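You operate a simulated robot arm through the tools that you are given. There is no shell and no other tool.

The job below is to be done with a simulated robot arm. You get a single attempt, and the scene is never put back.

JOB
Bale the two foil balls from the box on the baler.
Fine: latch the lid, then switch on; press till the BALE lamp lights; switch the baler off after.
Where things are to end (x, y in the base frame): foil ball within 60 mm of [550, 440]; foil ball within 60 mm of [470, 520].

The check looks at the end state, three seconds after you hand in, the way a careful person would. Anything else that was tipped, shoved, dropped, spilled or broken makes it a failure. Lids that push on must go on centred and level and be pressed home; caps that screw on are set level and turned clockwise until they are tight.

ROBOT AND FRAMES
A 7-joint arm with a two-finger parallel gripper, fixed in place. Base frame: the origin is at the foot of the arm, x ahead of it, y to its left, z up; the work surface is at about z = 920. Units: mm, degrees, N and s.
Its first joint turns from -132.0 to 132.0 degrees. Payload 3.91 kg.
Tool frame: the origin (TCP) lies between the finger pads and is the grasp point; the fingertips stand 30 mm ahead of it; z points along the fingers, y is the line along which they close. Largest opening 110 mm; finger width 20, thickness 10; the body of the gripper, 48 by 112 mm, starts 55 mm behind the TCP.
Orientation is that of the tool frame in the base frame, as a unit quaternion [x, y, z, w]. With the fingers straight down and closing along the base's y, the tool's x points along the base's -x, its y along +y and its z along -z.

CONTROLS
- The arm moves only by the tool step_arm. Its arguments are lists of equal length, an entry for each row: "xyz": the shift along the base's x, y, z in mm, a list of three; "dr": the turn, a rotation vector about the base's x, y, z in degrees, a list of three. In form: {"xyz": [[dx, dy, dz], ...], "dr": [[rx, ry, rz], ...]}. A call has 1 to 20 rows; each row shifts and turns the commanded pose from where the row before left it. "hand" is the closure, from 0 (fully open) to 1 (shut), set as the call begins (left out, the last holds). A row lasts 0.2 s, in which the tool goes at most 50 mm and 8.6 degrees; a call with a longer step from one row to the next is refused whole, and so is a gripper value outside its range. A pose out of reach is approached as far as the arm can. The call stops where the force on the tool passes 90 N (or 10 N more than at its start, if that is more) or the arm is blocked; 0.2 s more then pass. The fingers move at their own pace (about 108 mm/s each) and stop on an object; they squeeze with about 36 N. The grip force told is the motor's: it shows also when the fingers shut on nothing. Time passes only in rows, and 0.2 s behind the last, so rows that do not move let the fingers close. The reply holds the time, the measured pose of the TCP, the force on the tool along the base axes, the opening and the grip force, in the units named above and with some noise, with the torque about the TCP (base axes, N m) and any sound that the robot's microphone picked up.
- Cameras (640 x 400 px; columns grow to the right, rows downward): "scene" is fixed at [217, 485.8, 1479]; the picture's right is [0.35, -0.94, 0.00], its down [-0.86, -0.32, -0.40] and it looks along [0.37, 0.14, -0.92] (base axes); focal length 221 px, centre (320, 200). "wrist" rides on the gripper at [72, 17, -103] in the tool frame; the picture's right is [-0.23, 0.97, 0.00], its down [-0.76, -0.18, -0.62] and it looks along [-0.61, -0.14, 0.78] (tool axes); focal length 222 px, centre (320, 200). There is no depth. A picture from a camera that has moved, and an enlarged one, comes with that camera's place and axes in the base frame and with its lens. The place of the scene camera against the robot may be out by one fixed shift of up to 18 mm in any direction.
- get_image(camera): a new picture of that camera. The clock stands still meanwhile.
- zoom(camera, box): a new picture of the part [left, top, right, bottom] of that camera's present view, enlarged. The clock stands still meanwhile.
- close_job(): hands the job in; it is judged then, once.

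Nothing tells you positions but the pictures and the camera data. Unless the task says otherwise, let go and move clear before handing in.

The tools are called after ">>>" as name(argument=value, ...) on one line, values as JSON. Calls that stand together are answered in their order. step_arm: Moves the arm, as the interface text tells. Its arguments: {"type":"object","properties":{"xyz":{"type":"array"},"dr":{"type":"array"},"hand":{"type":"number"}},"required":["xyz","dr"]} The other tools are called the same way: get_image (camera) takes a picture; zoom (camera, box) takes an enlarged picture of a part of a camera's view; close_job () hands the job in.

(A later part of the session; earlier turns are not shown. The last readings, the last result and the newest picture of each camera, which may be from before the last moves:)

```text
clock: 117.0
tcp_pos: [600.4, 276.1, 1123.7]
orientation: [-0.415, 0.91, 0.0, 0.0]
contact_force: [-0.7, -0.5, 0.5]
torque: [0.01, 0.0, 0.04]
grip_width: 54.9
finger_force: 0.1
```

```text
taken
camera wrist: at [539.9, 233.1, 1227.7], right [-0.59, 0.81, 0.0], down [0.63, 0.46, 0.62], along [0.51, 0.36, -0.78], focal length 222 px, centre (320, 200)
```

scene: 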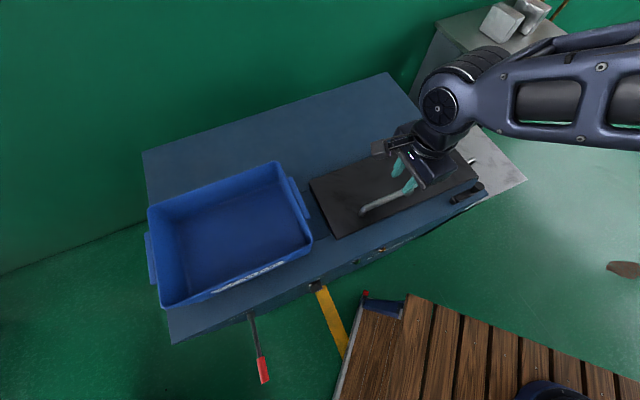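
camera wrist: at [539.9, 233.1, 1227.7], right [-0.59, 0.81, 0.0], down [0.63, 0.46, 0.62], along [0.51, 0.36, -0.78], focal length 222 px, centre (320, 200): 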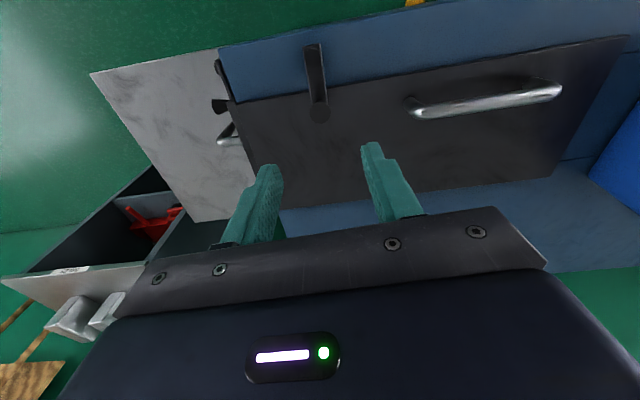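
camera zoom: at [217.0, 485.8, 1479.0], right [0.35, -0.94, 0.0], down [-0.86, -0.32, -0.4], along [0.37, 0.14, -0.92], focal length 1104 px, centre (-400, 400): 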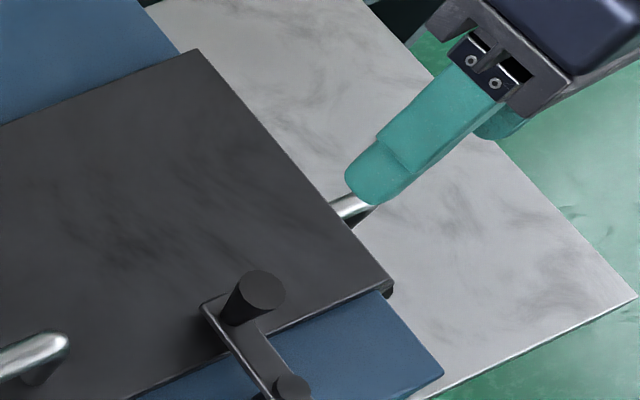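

The latch is closed over the lid again. Now I'll view the rotary switch on the front panel up close.

>>> step_arm(xyz=[[-34.7, 0, 0], [-34.7, 0, 0], [-34.7, 8, 0], [-34.7, 14, 0], [-34.7, 18, -6], [-34.7, 18, -10], [-34.7, 18, -10], [-34.7, 18, -10], [-34.7, 18, -12], [-34.7, 18, -12], [-34.7, 18, -12], [-34.7, 14, -12], [0, 0, 0]], dr=[[0, 0, 0.75], [0, 0, 0.75], [0, 0, 0.75], [0, 0, 0.75], [0, 0, 0.75], [0, 0, 0.75], [0, 0, 0.75], [0, 0, 0.75], [0, 0, 0.75], [0, 0, 0.75], [0, 0, 0.75], [0, 0, 0.75], [0, 0, 0]], hand=0.5)

>>> get_image(camera="wrist")

>>> zoom(camera="wrist", box=[220, 80, 420, 205])

```text
clock: 119.8
tcp_pos: [184.2, 439.3, 1038.8]
orientation: [-0.485, 0.875, -0.001, 0.001]
contact_force: [0.1, 0.8, -1.0]
torque: [0.04, -0.01, 0.0]
grip_width: 55.0
finger_force: 0.0
```

```text
taken
camera wrist: at [131.1, 387.4, 1142.7], right [-0.71, 0.71, 0.0], down [0.55, 0.55, 0.62], along [0.44, 0.44, -0.78], focal length 222 px, centre (320, 200)
```

wrist: 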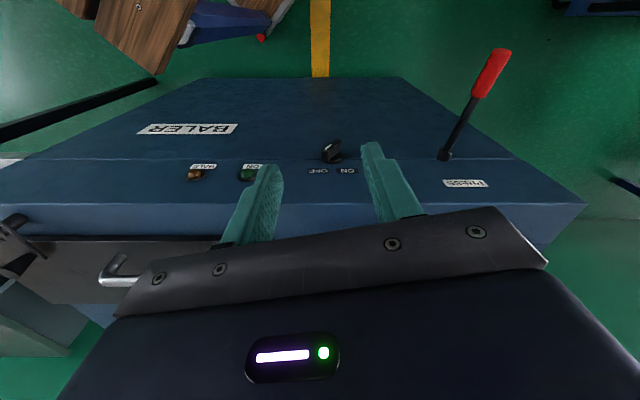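

```text
3.20 times, centred on (320, 142) of wrist
camera zoom: at [131.1, 387.4, 1142.7], right [-0.71, 0.71, 0.0], down [0.55, 0.55, 0.62], along [0.44, 0.44, -0.78], focal length 711 px, centre (320, 384)
```

zoom: 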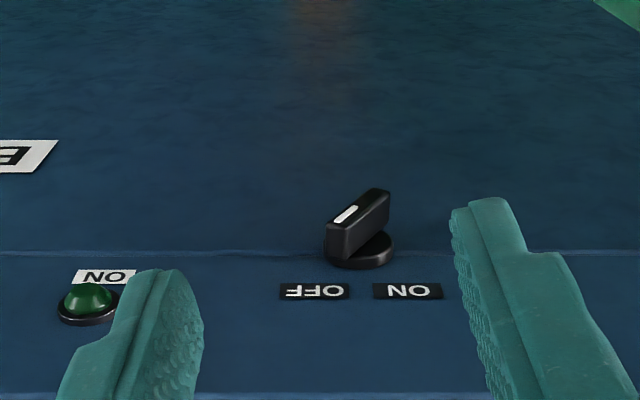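

The switch is a bar knob at about e1=−203, z≈800 on the vertical panel (e2≈550). OFF is labelled on the +e1 side and ON on the −e1 side. I'll zoom further to read the bar's direction.

>>> zoom(camera="wrist", box=[300, 125, 380, 180])

>>> zoom(camera="wrist", box=[420, 40, 540, 200])

>>> zoom(camera="scene", box=[230, 260, 350, 335])

```text
7.27 times, centred on (340, 152) of wrist
camera zoom: at [131.1, 387.4, 1142.7], right [-0.71, 0.71, 0.0], down [0.55, 0.55, 0.62], along [0.44, 0.44, -0.78], focal length 1615 px, centre (174, 546)
```

zoom: 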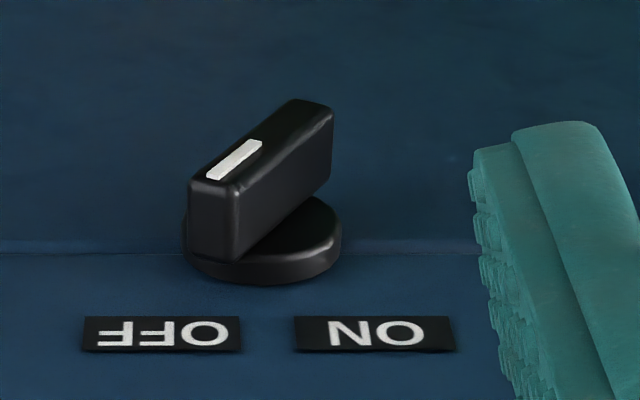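

```text
2.50 times, centred on (480, 120) of wrist
camera zoom: at [131.1, 387.4, 1142.7], right [-0.71, 0.71, 0.0], down [0.55, 0.55, 0.62], along [0.44, 0.44, -0.78], focal length 555 px, centre (-80, 400)
```

zoom: 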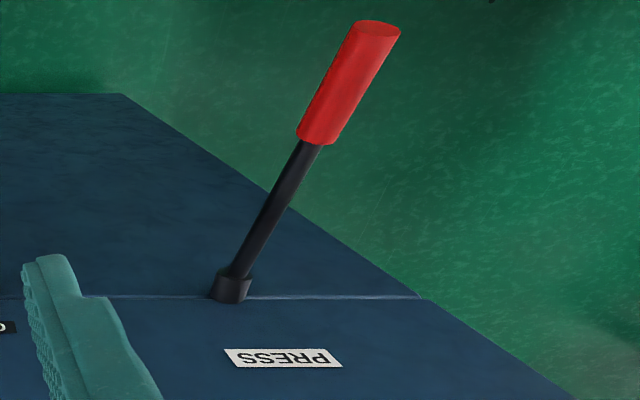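

```text
5.33 times, centred on (290, 298) of scene
camera zoom: at [217.0, 485.8, 1479.0], right [0.35, -0.94, 0.0], down [-0.86, -0.32, -0.4], along [0.37, 0.14, -0.92], focal length 1178 px, centre (480, -320)
```

zoom: 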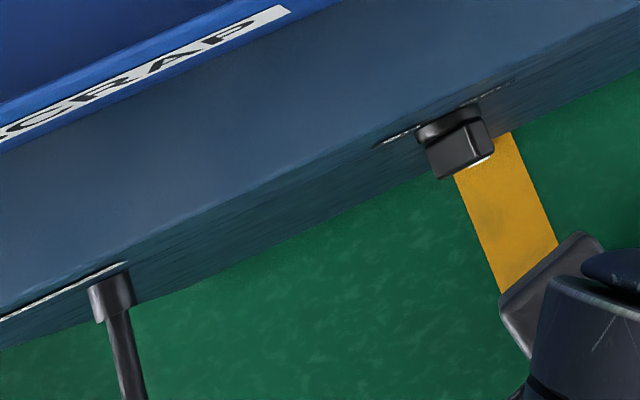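

The bar points at OFF, 31° off vertical toward +e1, with its upper end at e1≈−189, z≈821 and its front at e2≈523. I'll push that upper end toward −e1 with closed fingers tilted 30° forward, so first I'll set that orientation.

>>> step_arm(xyz=[[4, -4, -10], [4, -4, -10], [4, -4, -15], [4, -4, -15], [5, -6, -15], [0, 0, -14], [0, 0, 0]], dr=[[0, 0, -6.5], [0, 0, -6.5], [5.3, -5.3, 0], [5.3, -5.3, 0], [5.3, -5.3, 0], [5.3, -5.3, 0], [0, 0, 0]], hand=1)

>>> get_image(camera="wrist")

>>> get_image(camera="scene")

```text
clock: 121.4
tcp_pos: [205.8, 416.7, 961.1]
orientation: [-0.369, 0.893, 0.098, 0.239]
contact_force: [0.6, -0.2, 0.7]
torque: [-0.02, 0.02, -0.02]
grip_width: 0.0
finger_force: 36.0
```

```text
taken
camera wrist: at [112.1, 348.4, 1013.7], right [-0.55, 0.83, 0.11], down [0.37, 0.12, 0.92], along [0.75, 0.55, -0.37], focal length 222 px, centre (320, 200)
```

wrist: 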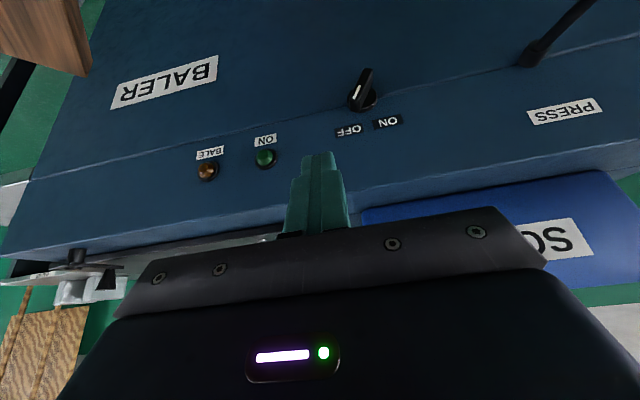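

```text
taken
```

scene: 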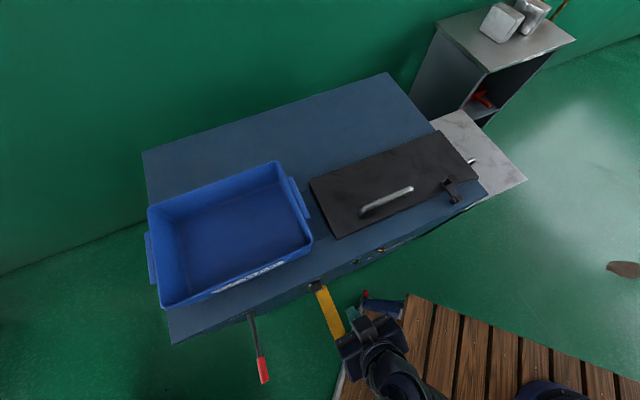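

A clear frontal view of the controls. I'll zoom in to fix the knob position.

>>> zoom(camera="wrist", box=[320, 55, 416, 145])

>>> zoom(camera="wrist", box=[180, 120, 340, 220])

```text
4.44 times, centred on (368, 100) of wrist
camera zoom: at [112.1, 348.4, 1013.7], right [-0.55, 0.83, 0.11], down [0.37, 0.12, 0.92], along [0.75, 0.55, -0.37], focal length 987 px, centre (107, 644)
```

zoom: 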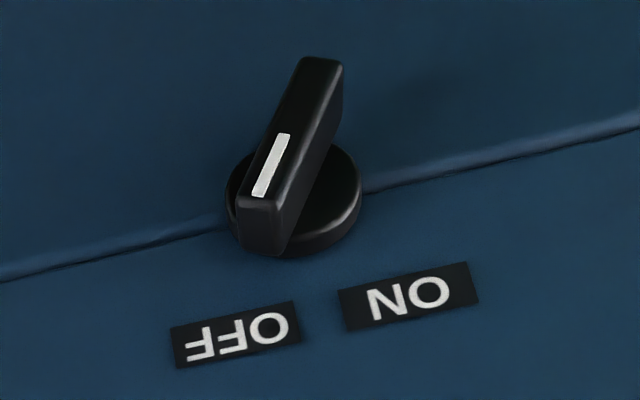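

```text
4.00 times, centred on (260, 170) of wrist
camera zoom: at [112.1, 348.4, 1013.7], right [-0.55, 0.83, 0.11], down [0.37, 0.12, 0.92], along [0.75, 0.55, -0.37], focal length 888 px, centre (560, 320)
```

zoom: 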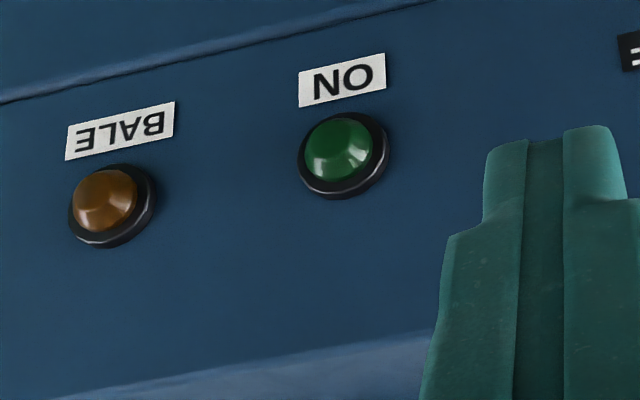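

The knob centre is refined to e1=−201, z=803, front at e2≈523. I'll descend in front of the panel and advance beside the knob on its +e1 side.

>>> step_arm(xyz=[[0, 0, -31], [0, 0, -31], [0, 0, -31], [0, 0, -30], [0, 0, 0]], dr=[[0, 0, 0], [0, 0, 0], [0, 0, 0], [0, 0, 0], [0, 0, 0]], hand=1)

>>> get_image(camera="wrist")

```text
clock: 122.6
tcp_pos: [204.8, 416.9, 838.1]
orientation: [-0.37, 0.893, 0.098, 0.239]
contact_force: [-0.2, 0.4, -0.1]
torque: [0.01, -0.01, 0.0]
grip_width: 0.0
finger_force: 35.7
```

```text
taken
camera wrist: at [111.8, 348.2, 891.7], right [-0.55, 0.83, 0.11], down [0.37, 0.12, 0.92], along [0.75, 0.55, -0.37], focal length 222 px, centre (320, 200)
```

wrist: 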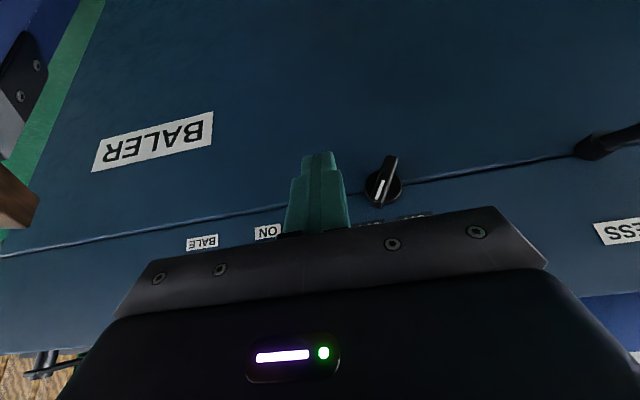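

>>> step_arm(xyz=[[14, 14, 0], [14, 14, 0], [13.5, 13.5, 0], [12.8, 12.8, 0], [0, 0, 0]], dr=[[0, 0, 0], [0, 0, 0], [0, 0, 0], [0, 0, 0], [0, 0, 0]], hand=1)

>>> get_image(camera="wrist")

>>> zoom(camera="wrist", box=[280, 110, 440, 240])

>>> zoom(camera="scene", box=[270, 250, 380, 320])

```text
clock: 123.8
tcp_pos: [259.7, 470.8, 837.9]
orientation: [-0.37, 0.893, 0.098, 0.239]
contact_force: [-0.6, 0.0, 0.5]
torque: [0.0, -0.02, 0.02]
grip_width: 0.0
finger_force: 35.5
```

```text
taken
camera wrist: at [166.3, 402.8, 891.1], right [-0.55, 0.83, 0.11], down [0.37, 0.12, 0.92], along [0.75, 0.55, -0.37], focal length 222 px, centre (320, 200)
```

wrist: 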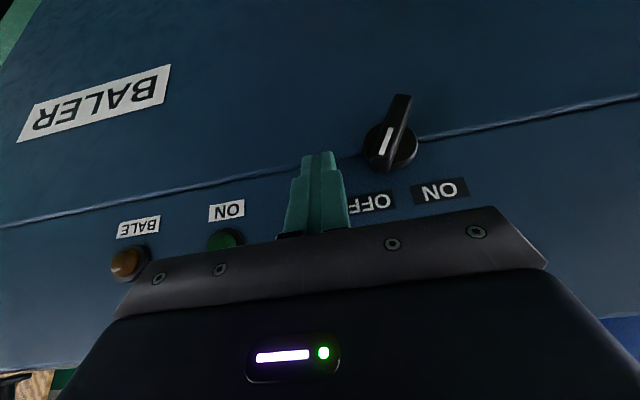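

```text
3.08 times, centred on (360, 175) of wrist
camera zoom: at [166.3, 402.8, 891.1], right [-0.55, 0.83, 0.11], down [0.37, 0.12, 0.92], along [0.75, 0.55, -0.37], focal length 684 px, centre (197, 277)
```

zoom: 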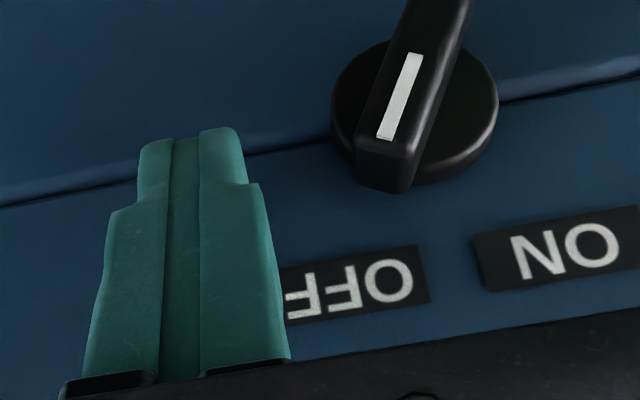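

```text
5.71 times, centred on (325, 285) of scene
camera zoom: at [217.0, 485.8, 1479.0], right [0.35, -0.94, 0.0], down [-0.86, -0.32, -0.4], along [0.37, 0.14, -0.92], focal length 1262 px, centre (291, -286)
```

zoom: 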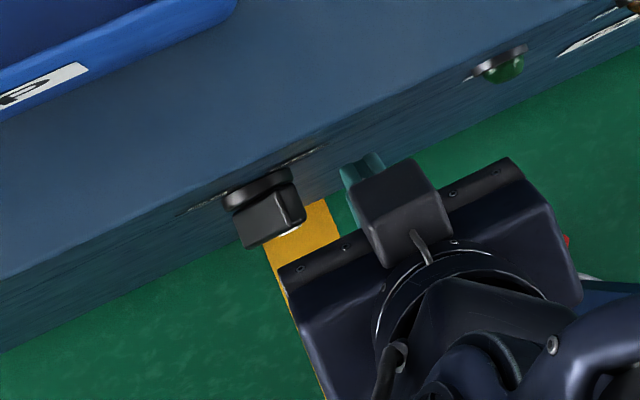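

The closed fingertips are beside the bar's upper end. I'll push toward −e1 in small steps.

>>> step_arm(xyz=[[-7, 7, 0], [-7, 7, 0], [-3.5, 3.5, 0], [0, 0, 0]], dr=[[0, 0, 0], [0, 0, 0], [0, 0, 0], [0, 0, 0]], hand=1)

>>> step_arm(xyz=[[-2.5, 2.5, 0], [-2.5, 2.5, 0], [-2.5, 2.5, 0], [0, 0, 0]], dr=[[0, 0, 0], [0, 0, 0], [0, 0, 0], [0, 0, 0]], hand=1)

>>> get_image(camera="wrist")

```text
clock: 124.8
tcp_pos: [243.5, 487.1, 838.1]
orientation: [-0.368, 0.893, 0.097, 0.24]
contact_force: [12.3, -17.7, 9.8]
torque: [-0.13, -0.26, -0.25]
grip_width: 0.1
finger_force: 35.9
```

```text
clock: 125.4
tcp_pos: [243.7, 488.7, 836.4]
orientation: [-0.366, 0.893, 0.093, 0.242]
contact_force: [11.1, -17.5, 9.3]
torque: [-0.2, -0.18, -0.11]
grip_width: 0.4
finger_force: 36.5
stopped in row 2: the force on the tool passed its limit at 97 N (the readings are from after the stop); the commanded pose is now the measured one
```

```text
taken
camera wrist: at [149.2, 420.5, 889.7], right [-0.54, 0.83, 0.1], down [0.37, 0.12, 0.92], along [0.76, 0.54, -0.37], focal length 222 px, centre (320, 200)
```

wrist: 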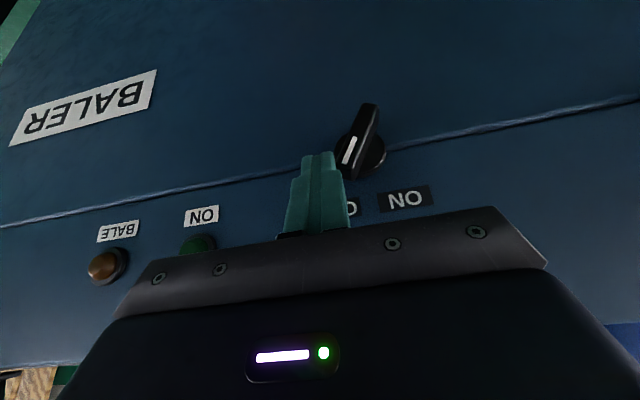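

The push stopped at 97 N without the bar visibly turning. I'll look closely at the contact before trying anything else.

>>> zoom(camera="wrist", box=[290, 90, 418, 190])

>>> zoom(camera="scene", box=[290, 260, 370, 310])

```text
4.00 times, centred on (354, 140) of wrist
camera zoom: at [149.2, 420.5, 889.7], right [-0.54, 0.83, 0.1], down [0.37, 0.12, 0.92], along [0.76, 0.54, -0.37], focal length 888 px, centre (184, 440)
```

zoom: 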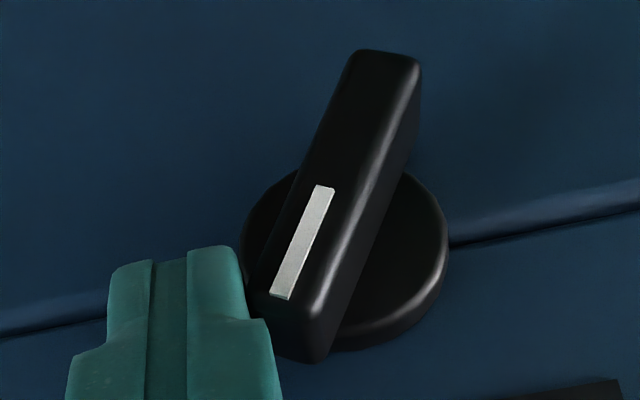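

```text
8.00 times, centred on (330, 285) of scene
camera zoom: at [217.0, 485.8, 1479.0], right [0.35, -0.94, 0.0], down [-0.86, -0.32, -0.4], along [0.37, 0.14, -0.92], focal length 1767 px, centre (240, -480)
```

zoom: 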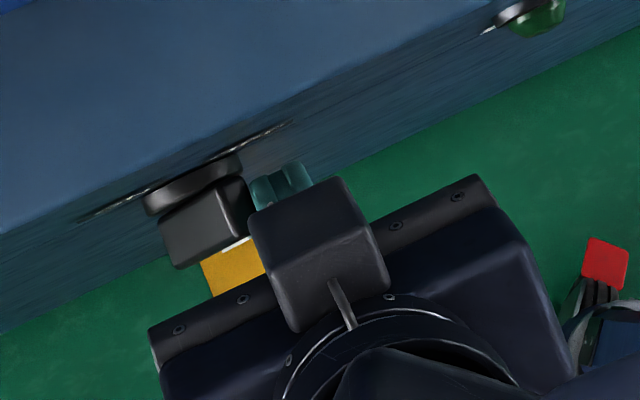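

The finger bears on the bar's corner, and with high friction pushing straight sideways just jams it. I'll back off a little and push along the arc the corner must follow, up and sideways.

>>> step_arm(xyz=[[2.8, -2.8, 0], [0, 0, -3], [-1.4, 1.4, 0], [0, 0, 0]], dr=[[0, 0, 0], [0, 0, 0], [0, 0, 0], [0, 0, 0]], hand=1)

>>> step_arm(xyz=[[-2.0, 2.0, 2.0], [-1.2, 1.2, 1.3], [-1.3, 1.3, 1.1], [0, 0, 0]], dr=[[0, 0, 0], [0, 0, 0], [0, 0, 0], [0, 0, 0]], hand=1)

>>> zoom(camera="wrist", box=[290, 90, 418, 190])

```text
clock: 126.4
tcp_pos: [243.2, 486.9, 834.2]
orientation: [-0.366, 0.894, 0.094, 0.242]
contact_force: [2.9, -4.4, 5.2]
torque: [-0.02, -0.05, 0.01]
grip_width: 0.0
finger_force: 36.6
```

```text
clock: 127.4
tcp_pos: [243.4, 489.0, 834.4]
orientation: [-0.364, 0.895, 0.09, 0.241]
contact_force: [39.2, -51.5, -51.5]
torque: [-1.49, -0.57, -0.56]
grip_width: 0.1
finger_force: 36.3
```

```text
4.00 times, centred on (354, 140) of wrist
camera zoom: at [148.4, 421.9, 889.3], right [-0.54, 0.84, 0.1], down [0.37, 0.13, 0.92], along [0.76, 0.53, -0.38], focal length 888 px, centre (184, 440)
```

zoom: 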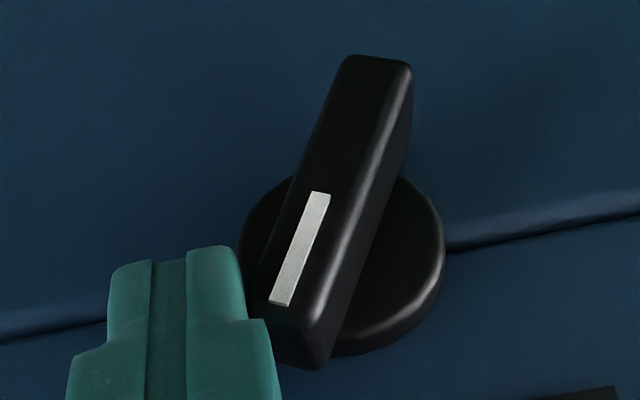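

The corner is taking about 82 N along its arc (roughly 2 N·m) and the knob still doesn't turn, so something seems to be blocking it. I won't force it. I'll back off and inspect the knob and the latch.

>>> step_arm(xyz=[[2.2, -2.2, -2.2], [2.5, -2.5, 0], [-7, -7, 0], [-14, -14, 0], [-20, -20, 10], [-20, -20, 30], [0, 0, 0]], dr=[[0, 0, 0], [0, 0, 0], [0, 0, 0], [0, 0, 0], [0, 0, 0], [0, 0, 0], [0, 0, 0]], hand=1)

>>> get_image(camera="wrist")

>>> get_image(camera="scene")

>>> zoom(camera="scene", box=[400, 140, 512, 210])

```text
clock: 129.0
tcp_pos: [180.0, 427.3, 875.5]
orientation: [-0.367, 0.893, 0.094, 0.241]
contact_force: [-0.2, 0.4, -0.4]
torque: [0.01, -0.02, 0.02]
grip_width: 0.0
finger_force: 35.7
```

```text
taken
camera wrist: at [87.6, 359.6, 928.7], right [-0.54, 0.83, 0.1], down [0.37, 0.12, 0.92], along [0.76, 0.54, -0.37], focal length 222 px, centre (320, 200)
```

wrist: 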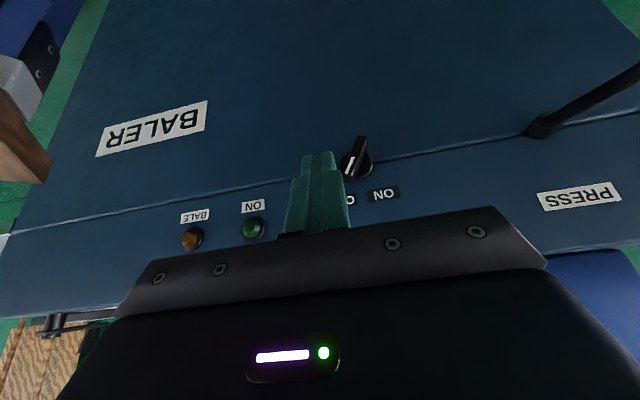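

```text
taken
```

scene: 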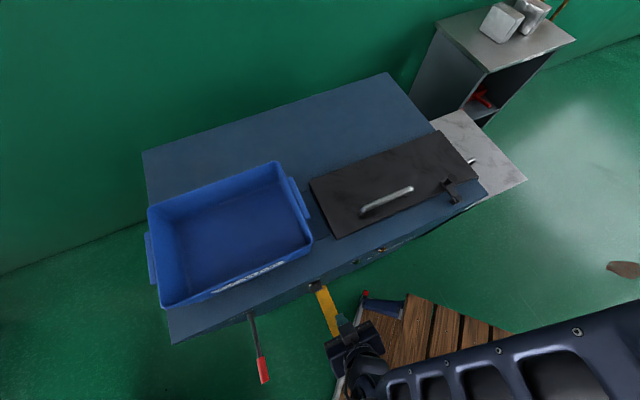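

```text
5.71 times, centred on (456, 175) of scene
camera zoom: at [217.0, 485.8, 1479.0], right [0.35, -0.94, 0.0], down [-0.86, -0.32, -0.4], along [0.37, 0.14, -0.92], focal length 1262 px, centre (-457, 343)
```

zoom: 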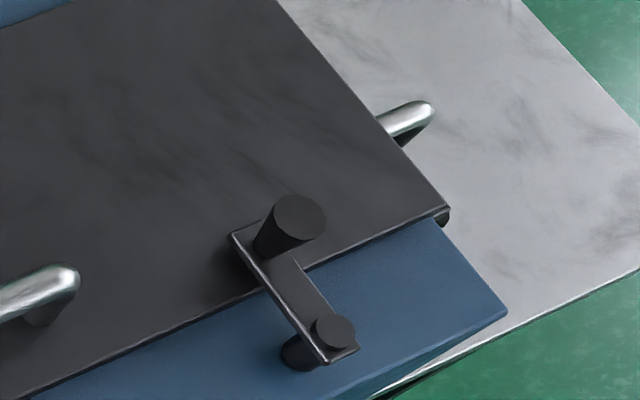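

>>> zoom(camera="wrist", box=[310, 120, 410, 210])

>>> zoom(camera="wrist", box=[500, 60, 640, 240])

```text
4.44 times, centred on (360, 165) of wrist
camera zoom: at [87.6, 359.6, 928.7], right [-0.54, 0.83, 0.1], down [0.37, 0.12, 0.92], along [0.76, 0.54, -0.37], focal length 987 px, centre (142, 356)
```

zoom: 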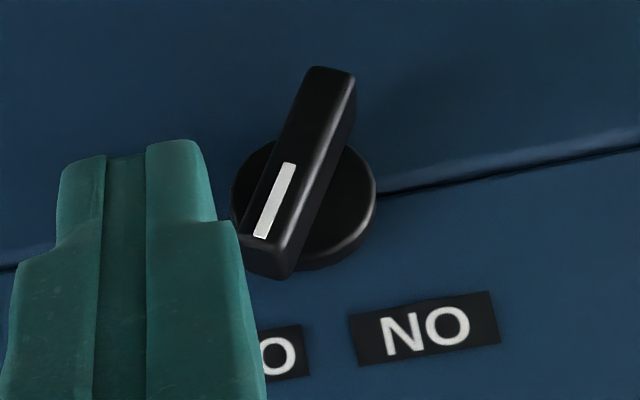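

```text
2.22 times, centred on (570, 150) of wrist
camera zoom: at [87.6, 359.6, 928.7], right [-0.54, 0.83, 0.1], down [0.37, 0.12, 0.92], along [0.76, 0.54, -0.37], focal length 494 px, centre (-236, 311)
```

zoom: 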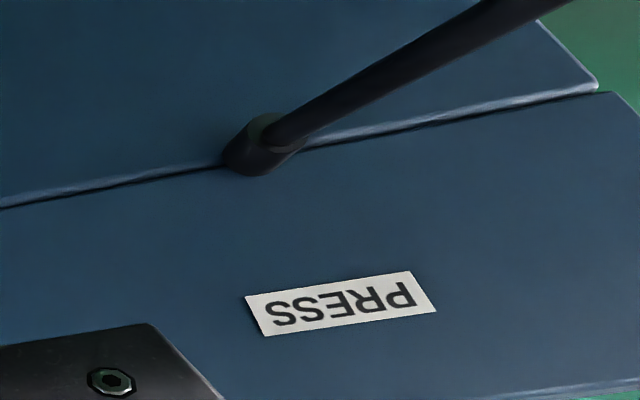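

The latch matches its original closed position exactly, and the ON lamp is dark. To learn whether the knob is free at all, I'll go to its other side and press very gently the other way on the upper end.

>>> step_arm(xyz=[[-23.4, 23.4, -10], [-23.4, 23.4, -16], [20, 20, 0], [21, 21, 0], [21, 21, 0], [0, 0, 0]], dr=[[0, 0, 0], [0, 0, 0], [0, 0, 0], [0, 0, 0], [0, 0, 0], [0, 0, 0]], hand=1)

>>> get_image(camera="wrist")

>>> zoom(camera="wrist", box=[220, 90, 380, 240])

```text
clock: 130.4
tcp_pos: [199.4, 536.9, 849.8]
orientation: [-0.366, 0.894, 0.093, 0.241]
contact_force: [-0.6, -0.4, -0.1]
torque: [0.04, -0.01, 0.01]
grip_width: 0.0
finger_force: 35.5
```

```text
taken
camera wrist: at [104.5, 469.2, 903.5], right [-0.54, 0.83, 0.1], down [0.37, 0.12, 0.92], along [0.76, 0.54, -0.37], focal length 222 px, centre (320, 200)
```

wrist: 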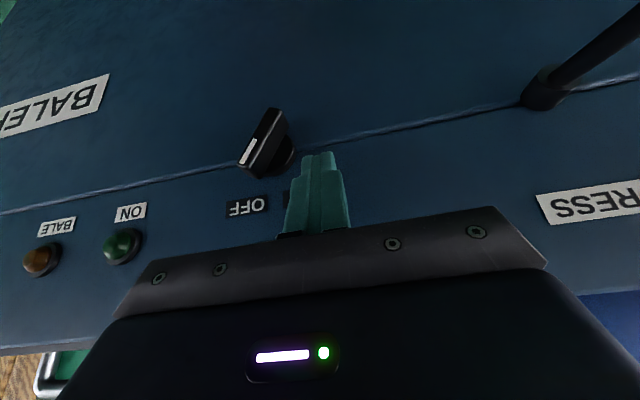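

```text
2.67 times, centred on (300, 165) of wrist
camera zoom: at [104.5, 469.2, 903.5], right [-0.54, 0.83, 0.1], down [0.37, 0.12, 0.92], along [0.76, 0.54, -0.37], focal length 592 px, centre (373, 293)
```

zoom: 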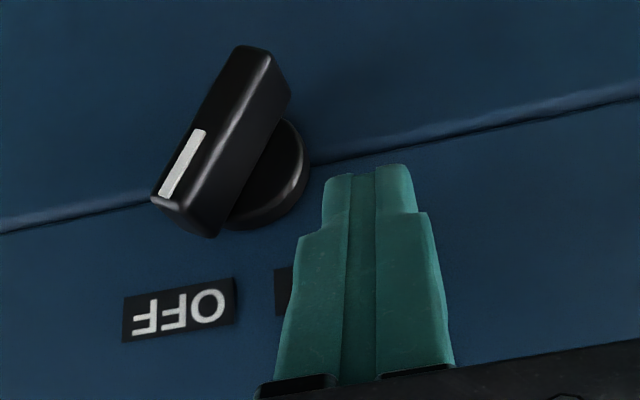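

>>> step_arm(xyz=[[7, -7, 0], [7, -7, 0], [4, -4, 0], [0, 0, 0]], dr=[[0, 0, 0], [0, 0, 0], [0, 0, 0], [0, 0, 0]], hand=1)

>>> step_arm(xyz=[[1.4, -1.4, 0], [1.4, -1.4, 0], [0, 0, 0]], dr=[[0, 0, 0], [0, 0, 0], [0, 0, 0]], hand=1)

>>> zoom(camera="wrist", box=[220, 90, 380, 240])

```text
clock: 131.4
tcp_pos: [214.8, 517.4, 849.9]
orientation: [-0.365, 0.894, 0.093, 0.242]
contact_force: [-0.2, -0.2, -0.1]
torque: [0.0, 0.03, 0.0]
grip_width: 0.1
finger_force: 35.6
```

```text
clock: 132.2
tcp_pos: [219.0, 515.0, 850.1]
orientation: [-0.367, 0.894, 0.094, 0.241]
contact_force: [0.1, 0.1, -0.1]
torque: [-0.01, -0.03, -0.01]
grip_width: 0.1
finger_force: 35.5
```

```text
2.67 times, centred on (300, 165) of wrist
camera zoom: at [125.0, 447.0, 903.2], right [-0.54, 0.83, 0.1], down [0.37, 0.12, 0.92], along [0.76, 0.54, -0.37], focal length 592 px, centre (373, 293)
```

zoom: 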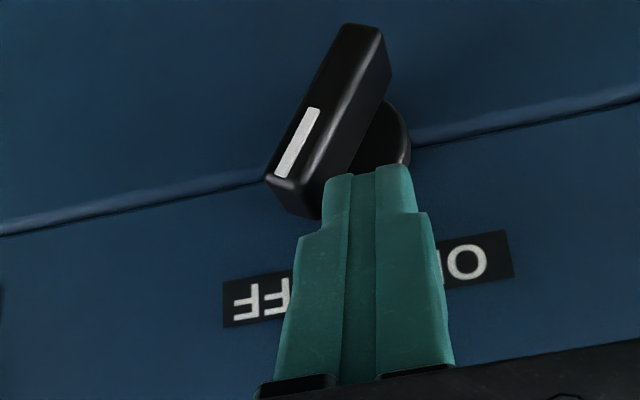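

>>> step_arm(xyz=[[1.4, -1.4, 0], [1.4, -1.4, 0], [0, 0, 0]], dr=[[0, 0, 0], [0, 0, 0], [0, 0, 0]], hand=1)

>>> step_arm(xyz=[[1.4, -1.4, 0], [0, 0, 0]], dr=[[0, 0, 0], [0, 0, 0]], hand=1)

>>> zoom(camera="wrist", box=[220, 90, 380, 240])

```text
clock: 133.0
tcp_pos: [221.4, 512.2, 851.0]
orientation: [-0.366, 0.894, 0.094, 0.241]
contact_force: [-2.2, 1.1, 0.0]
torque: [0.08, 0.07, 0.03]
grip_width: 0.1
finger_force: 36.2
```

```text
clock: 133.6
tcp_pos: [222.9, 510.1, 850.3]
orientation: [-0.367, 0.893, 0.094, 0.241]
contact_force: [-0.4, 0.0, 0.2]
torque: [0.0, 0.01, 0.0]
grip_width: 0.1
finger_force: 35.7
```

```text
2.67 times, centred on (300, 165) of wrist
camera zoom: at [129.3, 443.1, 903.1], right [-0.54, 0.83, 0.1], down [0.37, 0.12, 0.92], along [0.76, 0.54, -0.37], focal length 592 px, centre (373, 293)
```

zoom: 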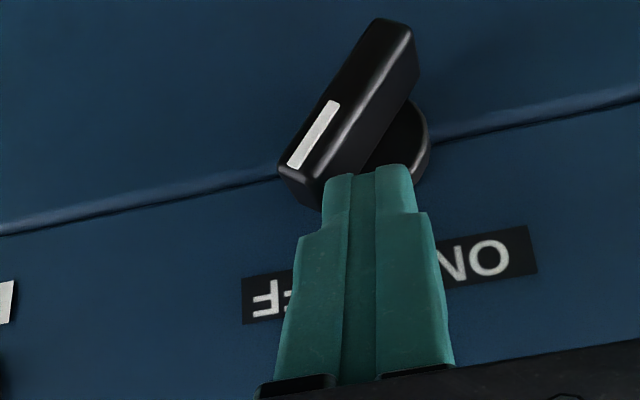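

The knob turned a little clockwise with almost no force, so it is free in that direction and blocked in the other. I'll push a bit further this way and watch the bar and the lamp.

>>> step_arm(xyz=[[1.8, -1.8, 0], [1.8, -1.8, 0], [1.8, -1.8, 0], [0, 0, 0]], dr=[[0, 0, 0], [0, 0, 0], [0, 0, 0], [0, 0, 0]], hand=1)

>>> get_image(camera="wrist")

>>> zoom(camera="wrist", box=[220, 90, 380, 240])

```text
clock: 134.6
tcp_pos: [228.7, 504.6, 850.5]
orientation: [-0.367, 0.894, 0.094, 0.24]
contact_force: [0.5, 0.4, 0.2]
torque: [0.04, 0.04, 0.01]
grip_width: 0.0
finger_force: 36.2
```

```text
taken
camera wrist: at [134.7, 437.7, 903.2], right [-0.54, 0.83, 0.1], down [0.37, 0.12, 0.92], along [0.76, 0.54, -0.37], focal length 222 px, centre (320, 200)
```

wrist: 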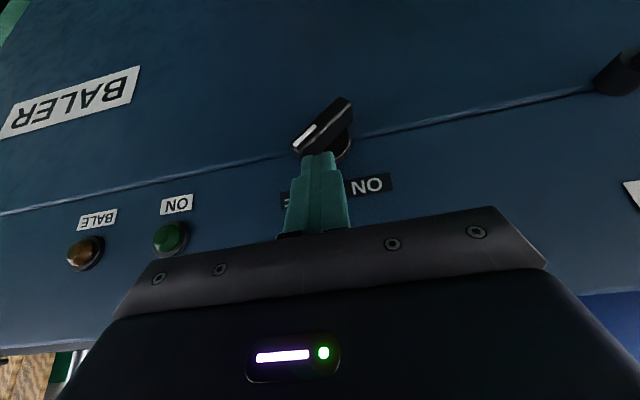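

```text
2.67 times, centred on (300, 165) of wrist
camera zoom: at [134.7, 437.7, 903.2], right [-0.54, 0.83, 0.1], down [0.37, 0.12, 0.92], along [0.76, 0.54, -0.37], focal length 592 px, centre (373, 293)
```

zoom: 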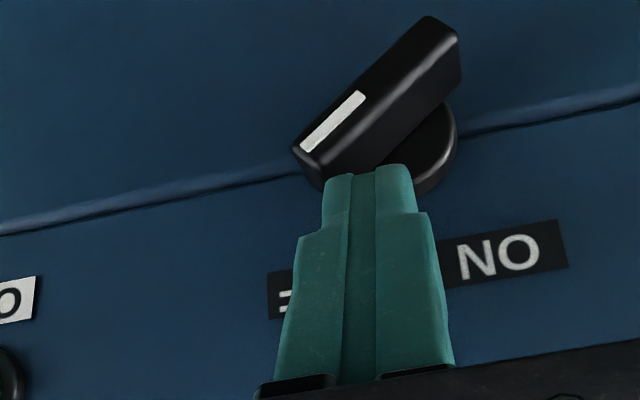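

It turns clockwise with almost no force, so the stop is on the OFF side. I'll continue clockwise by pressing the marked end down and over, watching for the ON lamp.

>>> step_arm(xyz=[[2.5, -2.5, -1], [2.5, -2.5, -2], [1.4, -1.4, -2], [0, 0, 0]], dr=[[0, 0, 0], [0, 0, 0], [0, 0, 0], [0, 0, 0]], hand=1)

>>> zoom(camera="wrist", box=[120, 90, 380, 240])

>>> step_arm(xyz=[[0, 0, -3], [0, 0, -3], [0, 0, 0]], dr=[[0, 0, 0], [0, 0, 0], [0, 0, 0]], hand=1)

>>> zoom(camera="wrist", box=[120, 90, 380, 240])

```text
clock: 135.6
tcp_pos: [234.4, 497.5, 844.3]
orientation: [-0.366, 0.894, 0.094, 0.241]
contact_force: [0.1, 0.5, 0.3]
torque: [0.03, -0.03, 0.02]
grip_width: 0.0
finger_force: 36.0
```

```text
2.46 times, centred on (250, 165) of wrist
camera zoom: at [141.4, 430.9, 898.1], right [-0.54, 0.83, 0.1], down [0.37, 0.12, 0.92], along [0.76, 0.54, -0.37], focal length 547 px, centre (492, 286)
```

zoom: 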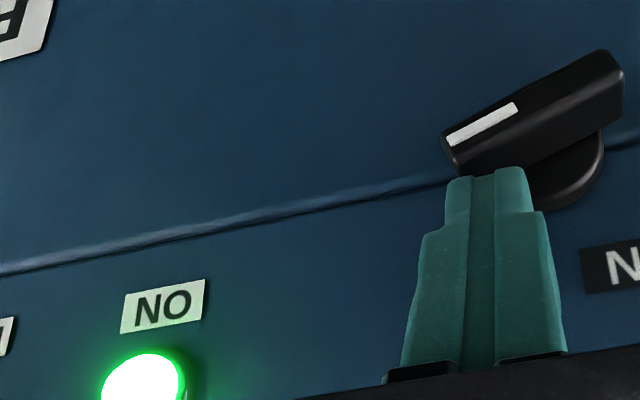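

```text
clock: 136.4
tcp_pos: [234.2, 498.5, 838.0]
orientation: [-0.366, 0.894, 0.094, 0.242]
contact_force: [0.4, 0.3, 0.9]
torque: [0.05, 0.0, -0.02]
grip_width: 0.1
finger_force: 36.0
```

```text
2.46 times, centred on (250, 165) of wrist
camera zoom: at [140.8, 430.7, 892.1], right [-0.54, 0.83, 0.1], down [0.37, 0.12, 0.92], along [0.76, 0.54, -0.37], focal length 547 px, centre (492, 286)
```

zoom: 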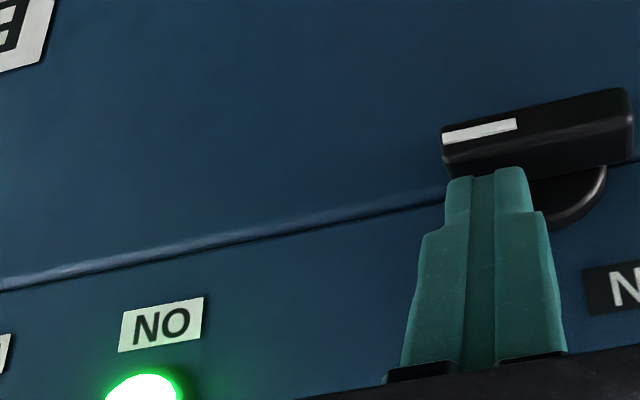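

The ON lamp is lit; the switch turns on clockwise. Next is the PRESS lever: its hub is at about e1=−395, z≈792 and its red handle end at about e1=−389, e2≈393, z≈843. I'll back away and go above the handle with the tool vertical.

>>> step_arm(xyz=[[0, 0, 12], [-20, -20, 5], [-24, -24, 20], [-12, -12, 35], [0, 0, 20], [0, 0, 0]], dr=[[0, 0, 0], [0, 0, 0], [0, 0, 0], [0, 0, 0], [0, 0, 0], [0, 0, 0]], hand=1)

>>> step_arm(xyz=[[-31.5, 25.9, 3], [-31.5, 25.9, 3], [-31.5, 25.9, 3], [-31.5, 25.9, 0], [-31.5, 25.9, 0], [0, 0, 0]], dr=[[-5.3, 5.3, 0], [-5.3, 5.3, 0], [-5.3, 5.3, 0], [-5.3, 5.3, 0], [0, 0, 0], [0, 0, 0]], hand=0.4)

>>> get_image(camera="wrist")

>>> get_image(camera="scene")

```text
clock: 137.8
tcp_pos: [179.6, 441.0, 931.6]
orientation: [-0.367, 0.894, 0.094, 0.242]
contact_force: [-0.1, 0.8, -0.7]
torque: [0.02, 0.0, 0.0]
grip_width: 0.0
finger_force: 36.4
```

```text
clock: 139.2
tcp_pos: [22.2, 571.1, 941.1]
orientation: [-0.38, 0.925, -0.006, 0.003]
contact_force: [0.4, 0.3, -0.6]
torque: [0.02, -0.02, 0.01]
grip_width: 65.8
finger_force: 0.1
```

```text
taken
camera wrist: at [-42.6, 533.8, 1044.0], right [-0.52, 0.85, -0.01], down [0.66, 0.42, 0.63], along [0.54, 0.32, -0.78], focal length 222 px, centre (320, 200)
```

wrist: 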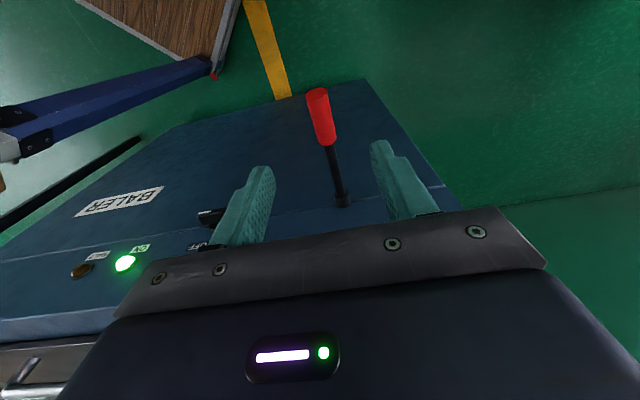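

```text
taken
```

scene: 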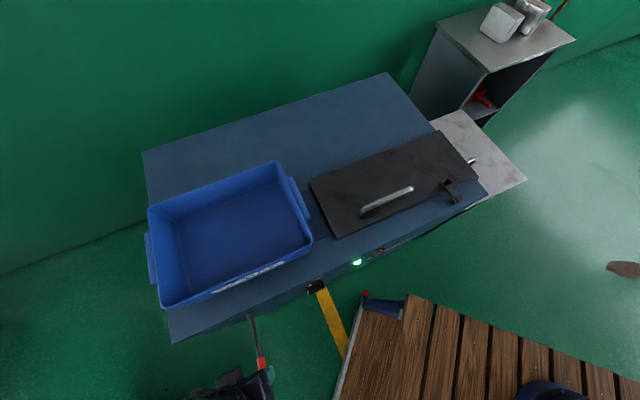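

The lever's red handle is right beneath the TCP (e1≈−390.5, z≈834 at the grip point). I'll lower around it and grip.

>>> step_arm(xyz=[[-1.5, 0.2, -26], [-1.5, 0.2, -26], [0, 0, -26], [0, 0, -26], [0, 0, 0]], dr=[[0, 0, 0], [0, 0, 0], [0, 0, 0], [0, 0, 0], [0, 0, 0]], hand=0.4)

>>> get_image(camera="wrist")

```text
clock: 140.4
tcp_pos: [17.0, 572.8, 836.8]
orientation: [-0.381, 0.925, -0.006, 0.003]
contact_force: [0.7, 0.2, 0.5]
torque: [0.0, 0.02, 0.01]
grip_width: 66.3
finger_force: 0.1
```

```text
taken
camera wrist: at [-46.2, 534.1, 939.6], right [-0.52, 0.85, -0.01], down [0.66, 0.42, 0.63], along [0.54, 0.32, -0.78], focal length 222 px, centre (320, 200)
```

wrist: 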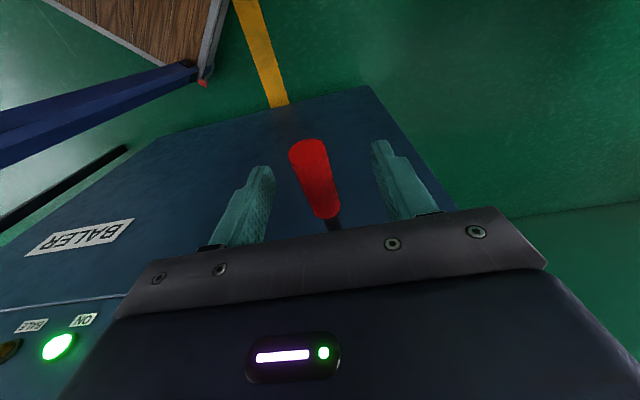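

The handle is between the fingers. I'll close on it.

>>> step_arm(xyz=[[0, 0, 0], [0, 0, 0], [0, 0, 0]], dr=[[0, 0, 0], [0, 0, 0], [0, 0, 0]], hand=1)

>>> get_image(camera="wrist")

```text
clock: 141.2
tcp_pos: [18.1, 569.5, 836.3]
orientation: [-0.381, 0.925, -0.007, 0.003]
contact_force: [13.1, -16.5, -0.1]
torque: [-0.25, 0.08, 0.37]
grip_width: 19.7
finger_force: 44.6
```

```text
taken
camera wrist: at [-45.4, 533.3, 939.5], right [-0.52, 0.85, -0.01], down [0.66, 0.42, 0.63], along [0.54, 0.32, -0.78], focal length 222 px, centre (320, 200)
```

wrist: 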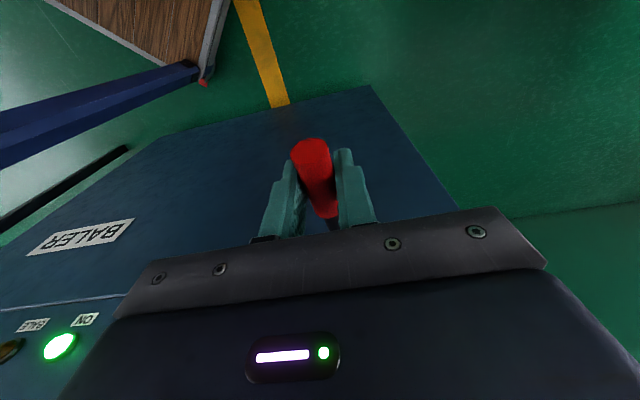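

The handle is gripped. I'll press it down along its arc in small steps, watching force and lamps.

>>> step_arm(xyz=[[-0.5, -1.9, -6], [-1.2, -1.2, -6.2], [0, 0, 0]], dr=[[0, 0, 0], [0, 0, 0], [0, 0, 0]], hand=1)

>>> get_image(camera="scene")

```text
clock: 142.0
tcp_pos: [19.0, 568.5, 824.9]
orientation: [-0.381, 0.925, -0.005, 0.003]
contact_force: [23.6, -6.5, 9.2]
torque: [0.85, -1.0, 0.28]
grip_width: 19.8
finger_force: 44.4
```

```text
taken
```

scene: 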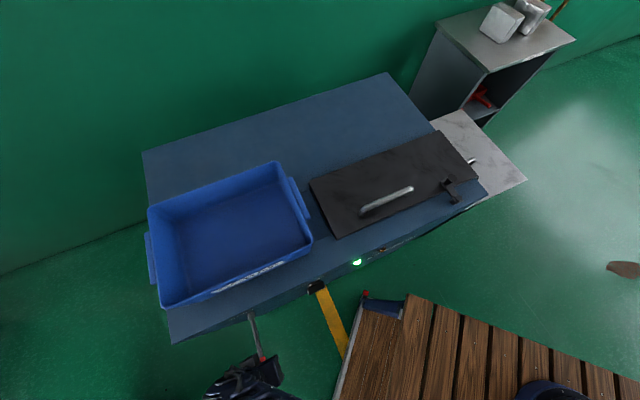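

It moves with moderate force. I'll continue down.

>>> step_arm(xyz=[[0.7, -0.7, -5.9], [-0.5, -0.5, -5.9], [-0.3, -0.3, -5.9], [-0.3, -0.3, -5.9], [0, 0, 0]], dr=[[0, 0, 0], [0, 0, 0], [0, 0, 0], [0, 0, 0], [0, 0, 0]], hand=1)

>>> zoom(camera="scene", box=[230, 230, 430, 390])

```text
clock: 143.2
tcp_pos: [15.5, 567.5, 800.6]
orientation: [-0.381, 0.925, -0.006, 0.003]
contact_force: [4.0, -2.6, 9.8]
torque: [0.6, -0.58, 0.2]
grip_width: 19.4
finger_force: 45.1
```

```text
2.50 times, centred on (330, 310) of scene
camera zoom: at [217.0, 485.8, 1479.0], right [0.35, -0.94, 0.0], down [-0.86, -0.32, -0.4], along [0.37, 0.14, -0.92], focal length 552 px, centre (295, -75)
```

zoom: 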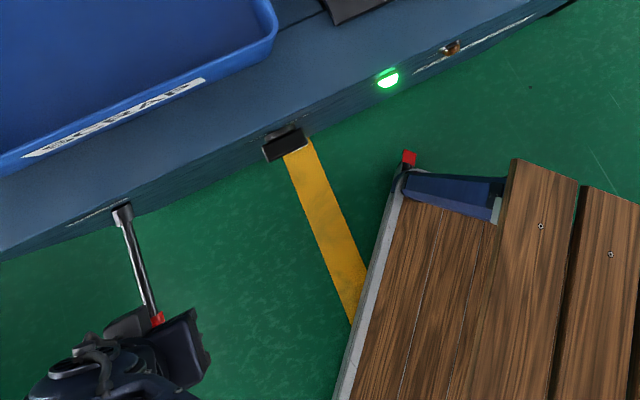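

>>> step_arm(xyz=[[0, 0, -6], [0, 0, -6], [0.3, 0.3, -5.9], [0.4, 0.4, -5.9], [0, 0, 0]], dr=[[0, 0, 0], [0, 0, 0], [0, 0, 0], [0, 0, 0], [0, 0, 0]], hand=1)

>>> zoom(camera="scene", box=[230, 230, 430, 390])

>>> get_image(camera="wrist")

```text
clock: 144.4
tcp_pos: [17.4, 568.3, 777.3]
orientation: [-0.381, 0.925, -0.006, 0.003]
contact_force: [3.6, 6.7, 12.7]
torque: [0.64, -0.66, 0.09]
grip_width: 19.7
finger_force: 44.9
```

```text
2.50 times, centred on (330, 310) of scene
camera zoom: at [217.0, 485.8, 1479.0], right [0.35, -0.94, 0.0], down [-0.86, -0.32, -0.4], along [0.37, 0.14, -0.92], focal length 552 px, centre (295, -75)
```

zoom: 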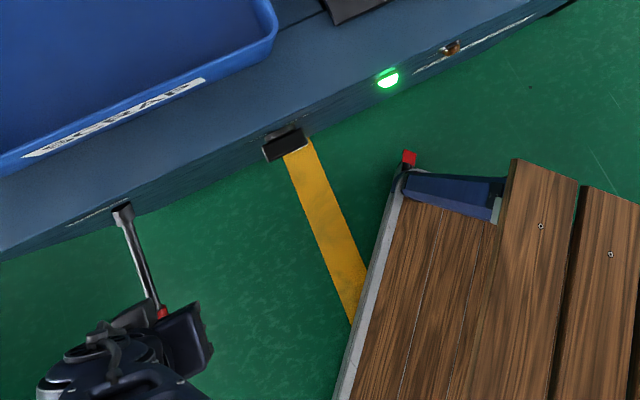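

```text
taken
camera wrist: at [-47.5, 530.7, 879.6], right [-0.52, 0.85, -0.01], down [0.66, 0.41, 0.63], along [0.54, 0.32, -0.78], focal length 222 px, centre (320, 200)
```

wrist: 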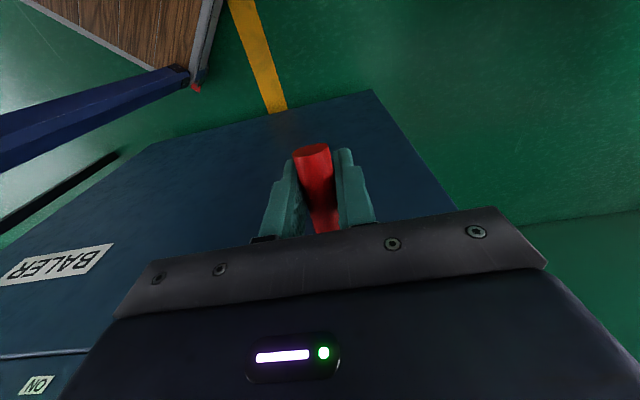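

>>> step_arm(xyz=[[0.7, 0.7, -5.9], [0.8, 0.8, -5.9], [1.0, 1.0, -5.8], [1.1, 1.1, -5.7], [0, 0, 0]], dr=[[0, 0, 0], [0, 0, 0], [0, 0, 0], [0, 0, 0], [0, 0, 0]], hand=1)

>>> zoom(camera="scene", box=[230, 230, 430, 390])

```text
clock: 145.6
tcp_pos: [18.7, 570.6, 753.3]
orientation: [-0.381, 0.924, -0.006, 0.002]
contact_force: [-7.3, -7.9, 33.4]
torque: [-0.03, 0.01, -0.06]
grip_width: 19.6
finger_force: 45.6
```

```text
2.50 times, centred on (330, 310) of scene
camera zoom: at [217.0, 485.8, 1479.0], right [0.35, -0.94, 0.0], down [-0.86, -0.32, -0.4], along [0.37, 0.14, -0.92], focal length 552 px, centre (295, -75)
```

zoom: 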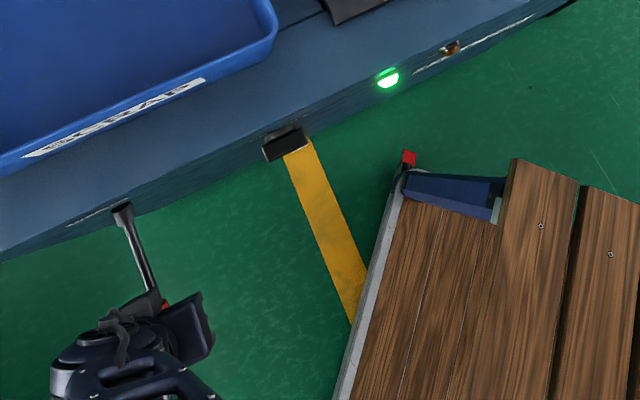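

Resistance is rising (33 N). I'll press a little more and wait while watching the BALE lamp.

>>> step_arm(xyz=[[0.8, 0.8, -4], [0, 0, 0], [0, 0, 0], [0, 0, 0]], dr=[[0, 0, 0], [0, 0, 0], [0, 0, 0], [0, 0, 0]], hand=1)

>>> zoom(camera="scene", box=[330, 220, 430, 290])

```text
clock: 146.6
tcp_pos: [20.7, 572.5, 749.1]
orientation: [-0.381, 0.924, -0.005, 0.002]
contact_force: [-16.8, -8.9, 29.4]
torque: [-0.01, -0.08, 0.03]
grip_width: 19.4
finger_force: 45.2
```

```text
5.71 times, centred on (380, 255) of scene
camera zoom: at [217.0, 485.8, 1479.0], right [0.35, -0.94, 0.0], down [-0.86, -0.32, -0.4], along [0.37, 0.14, -0.92], focal length 1262 px, centre (-23, -114)
```

zoom: 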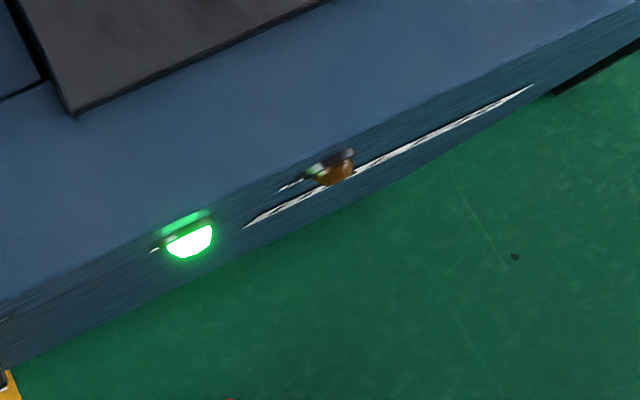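

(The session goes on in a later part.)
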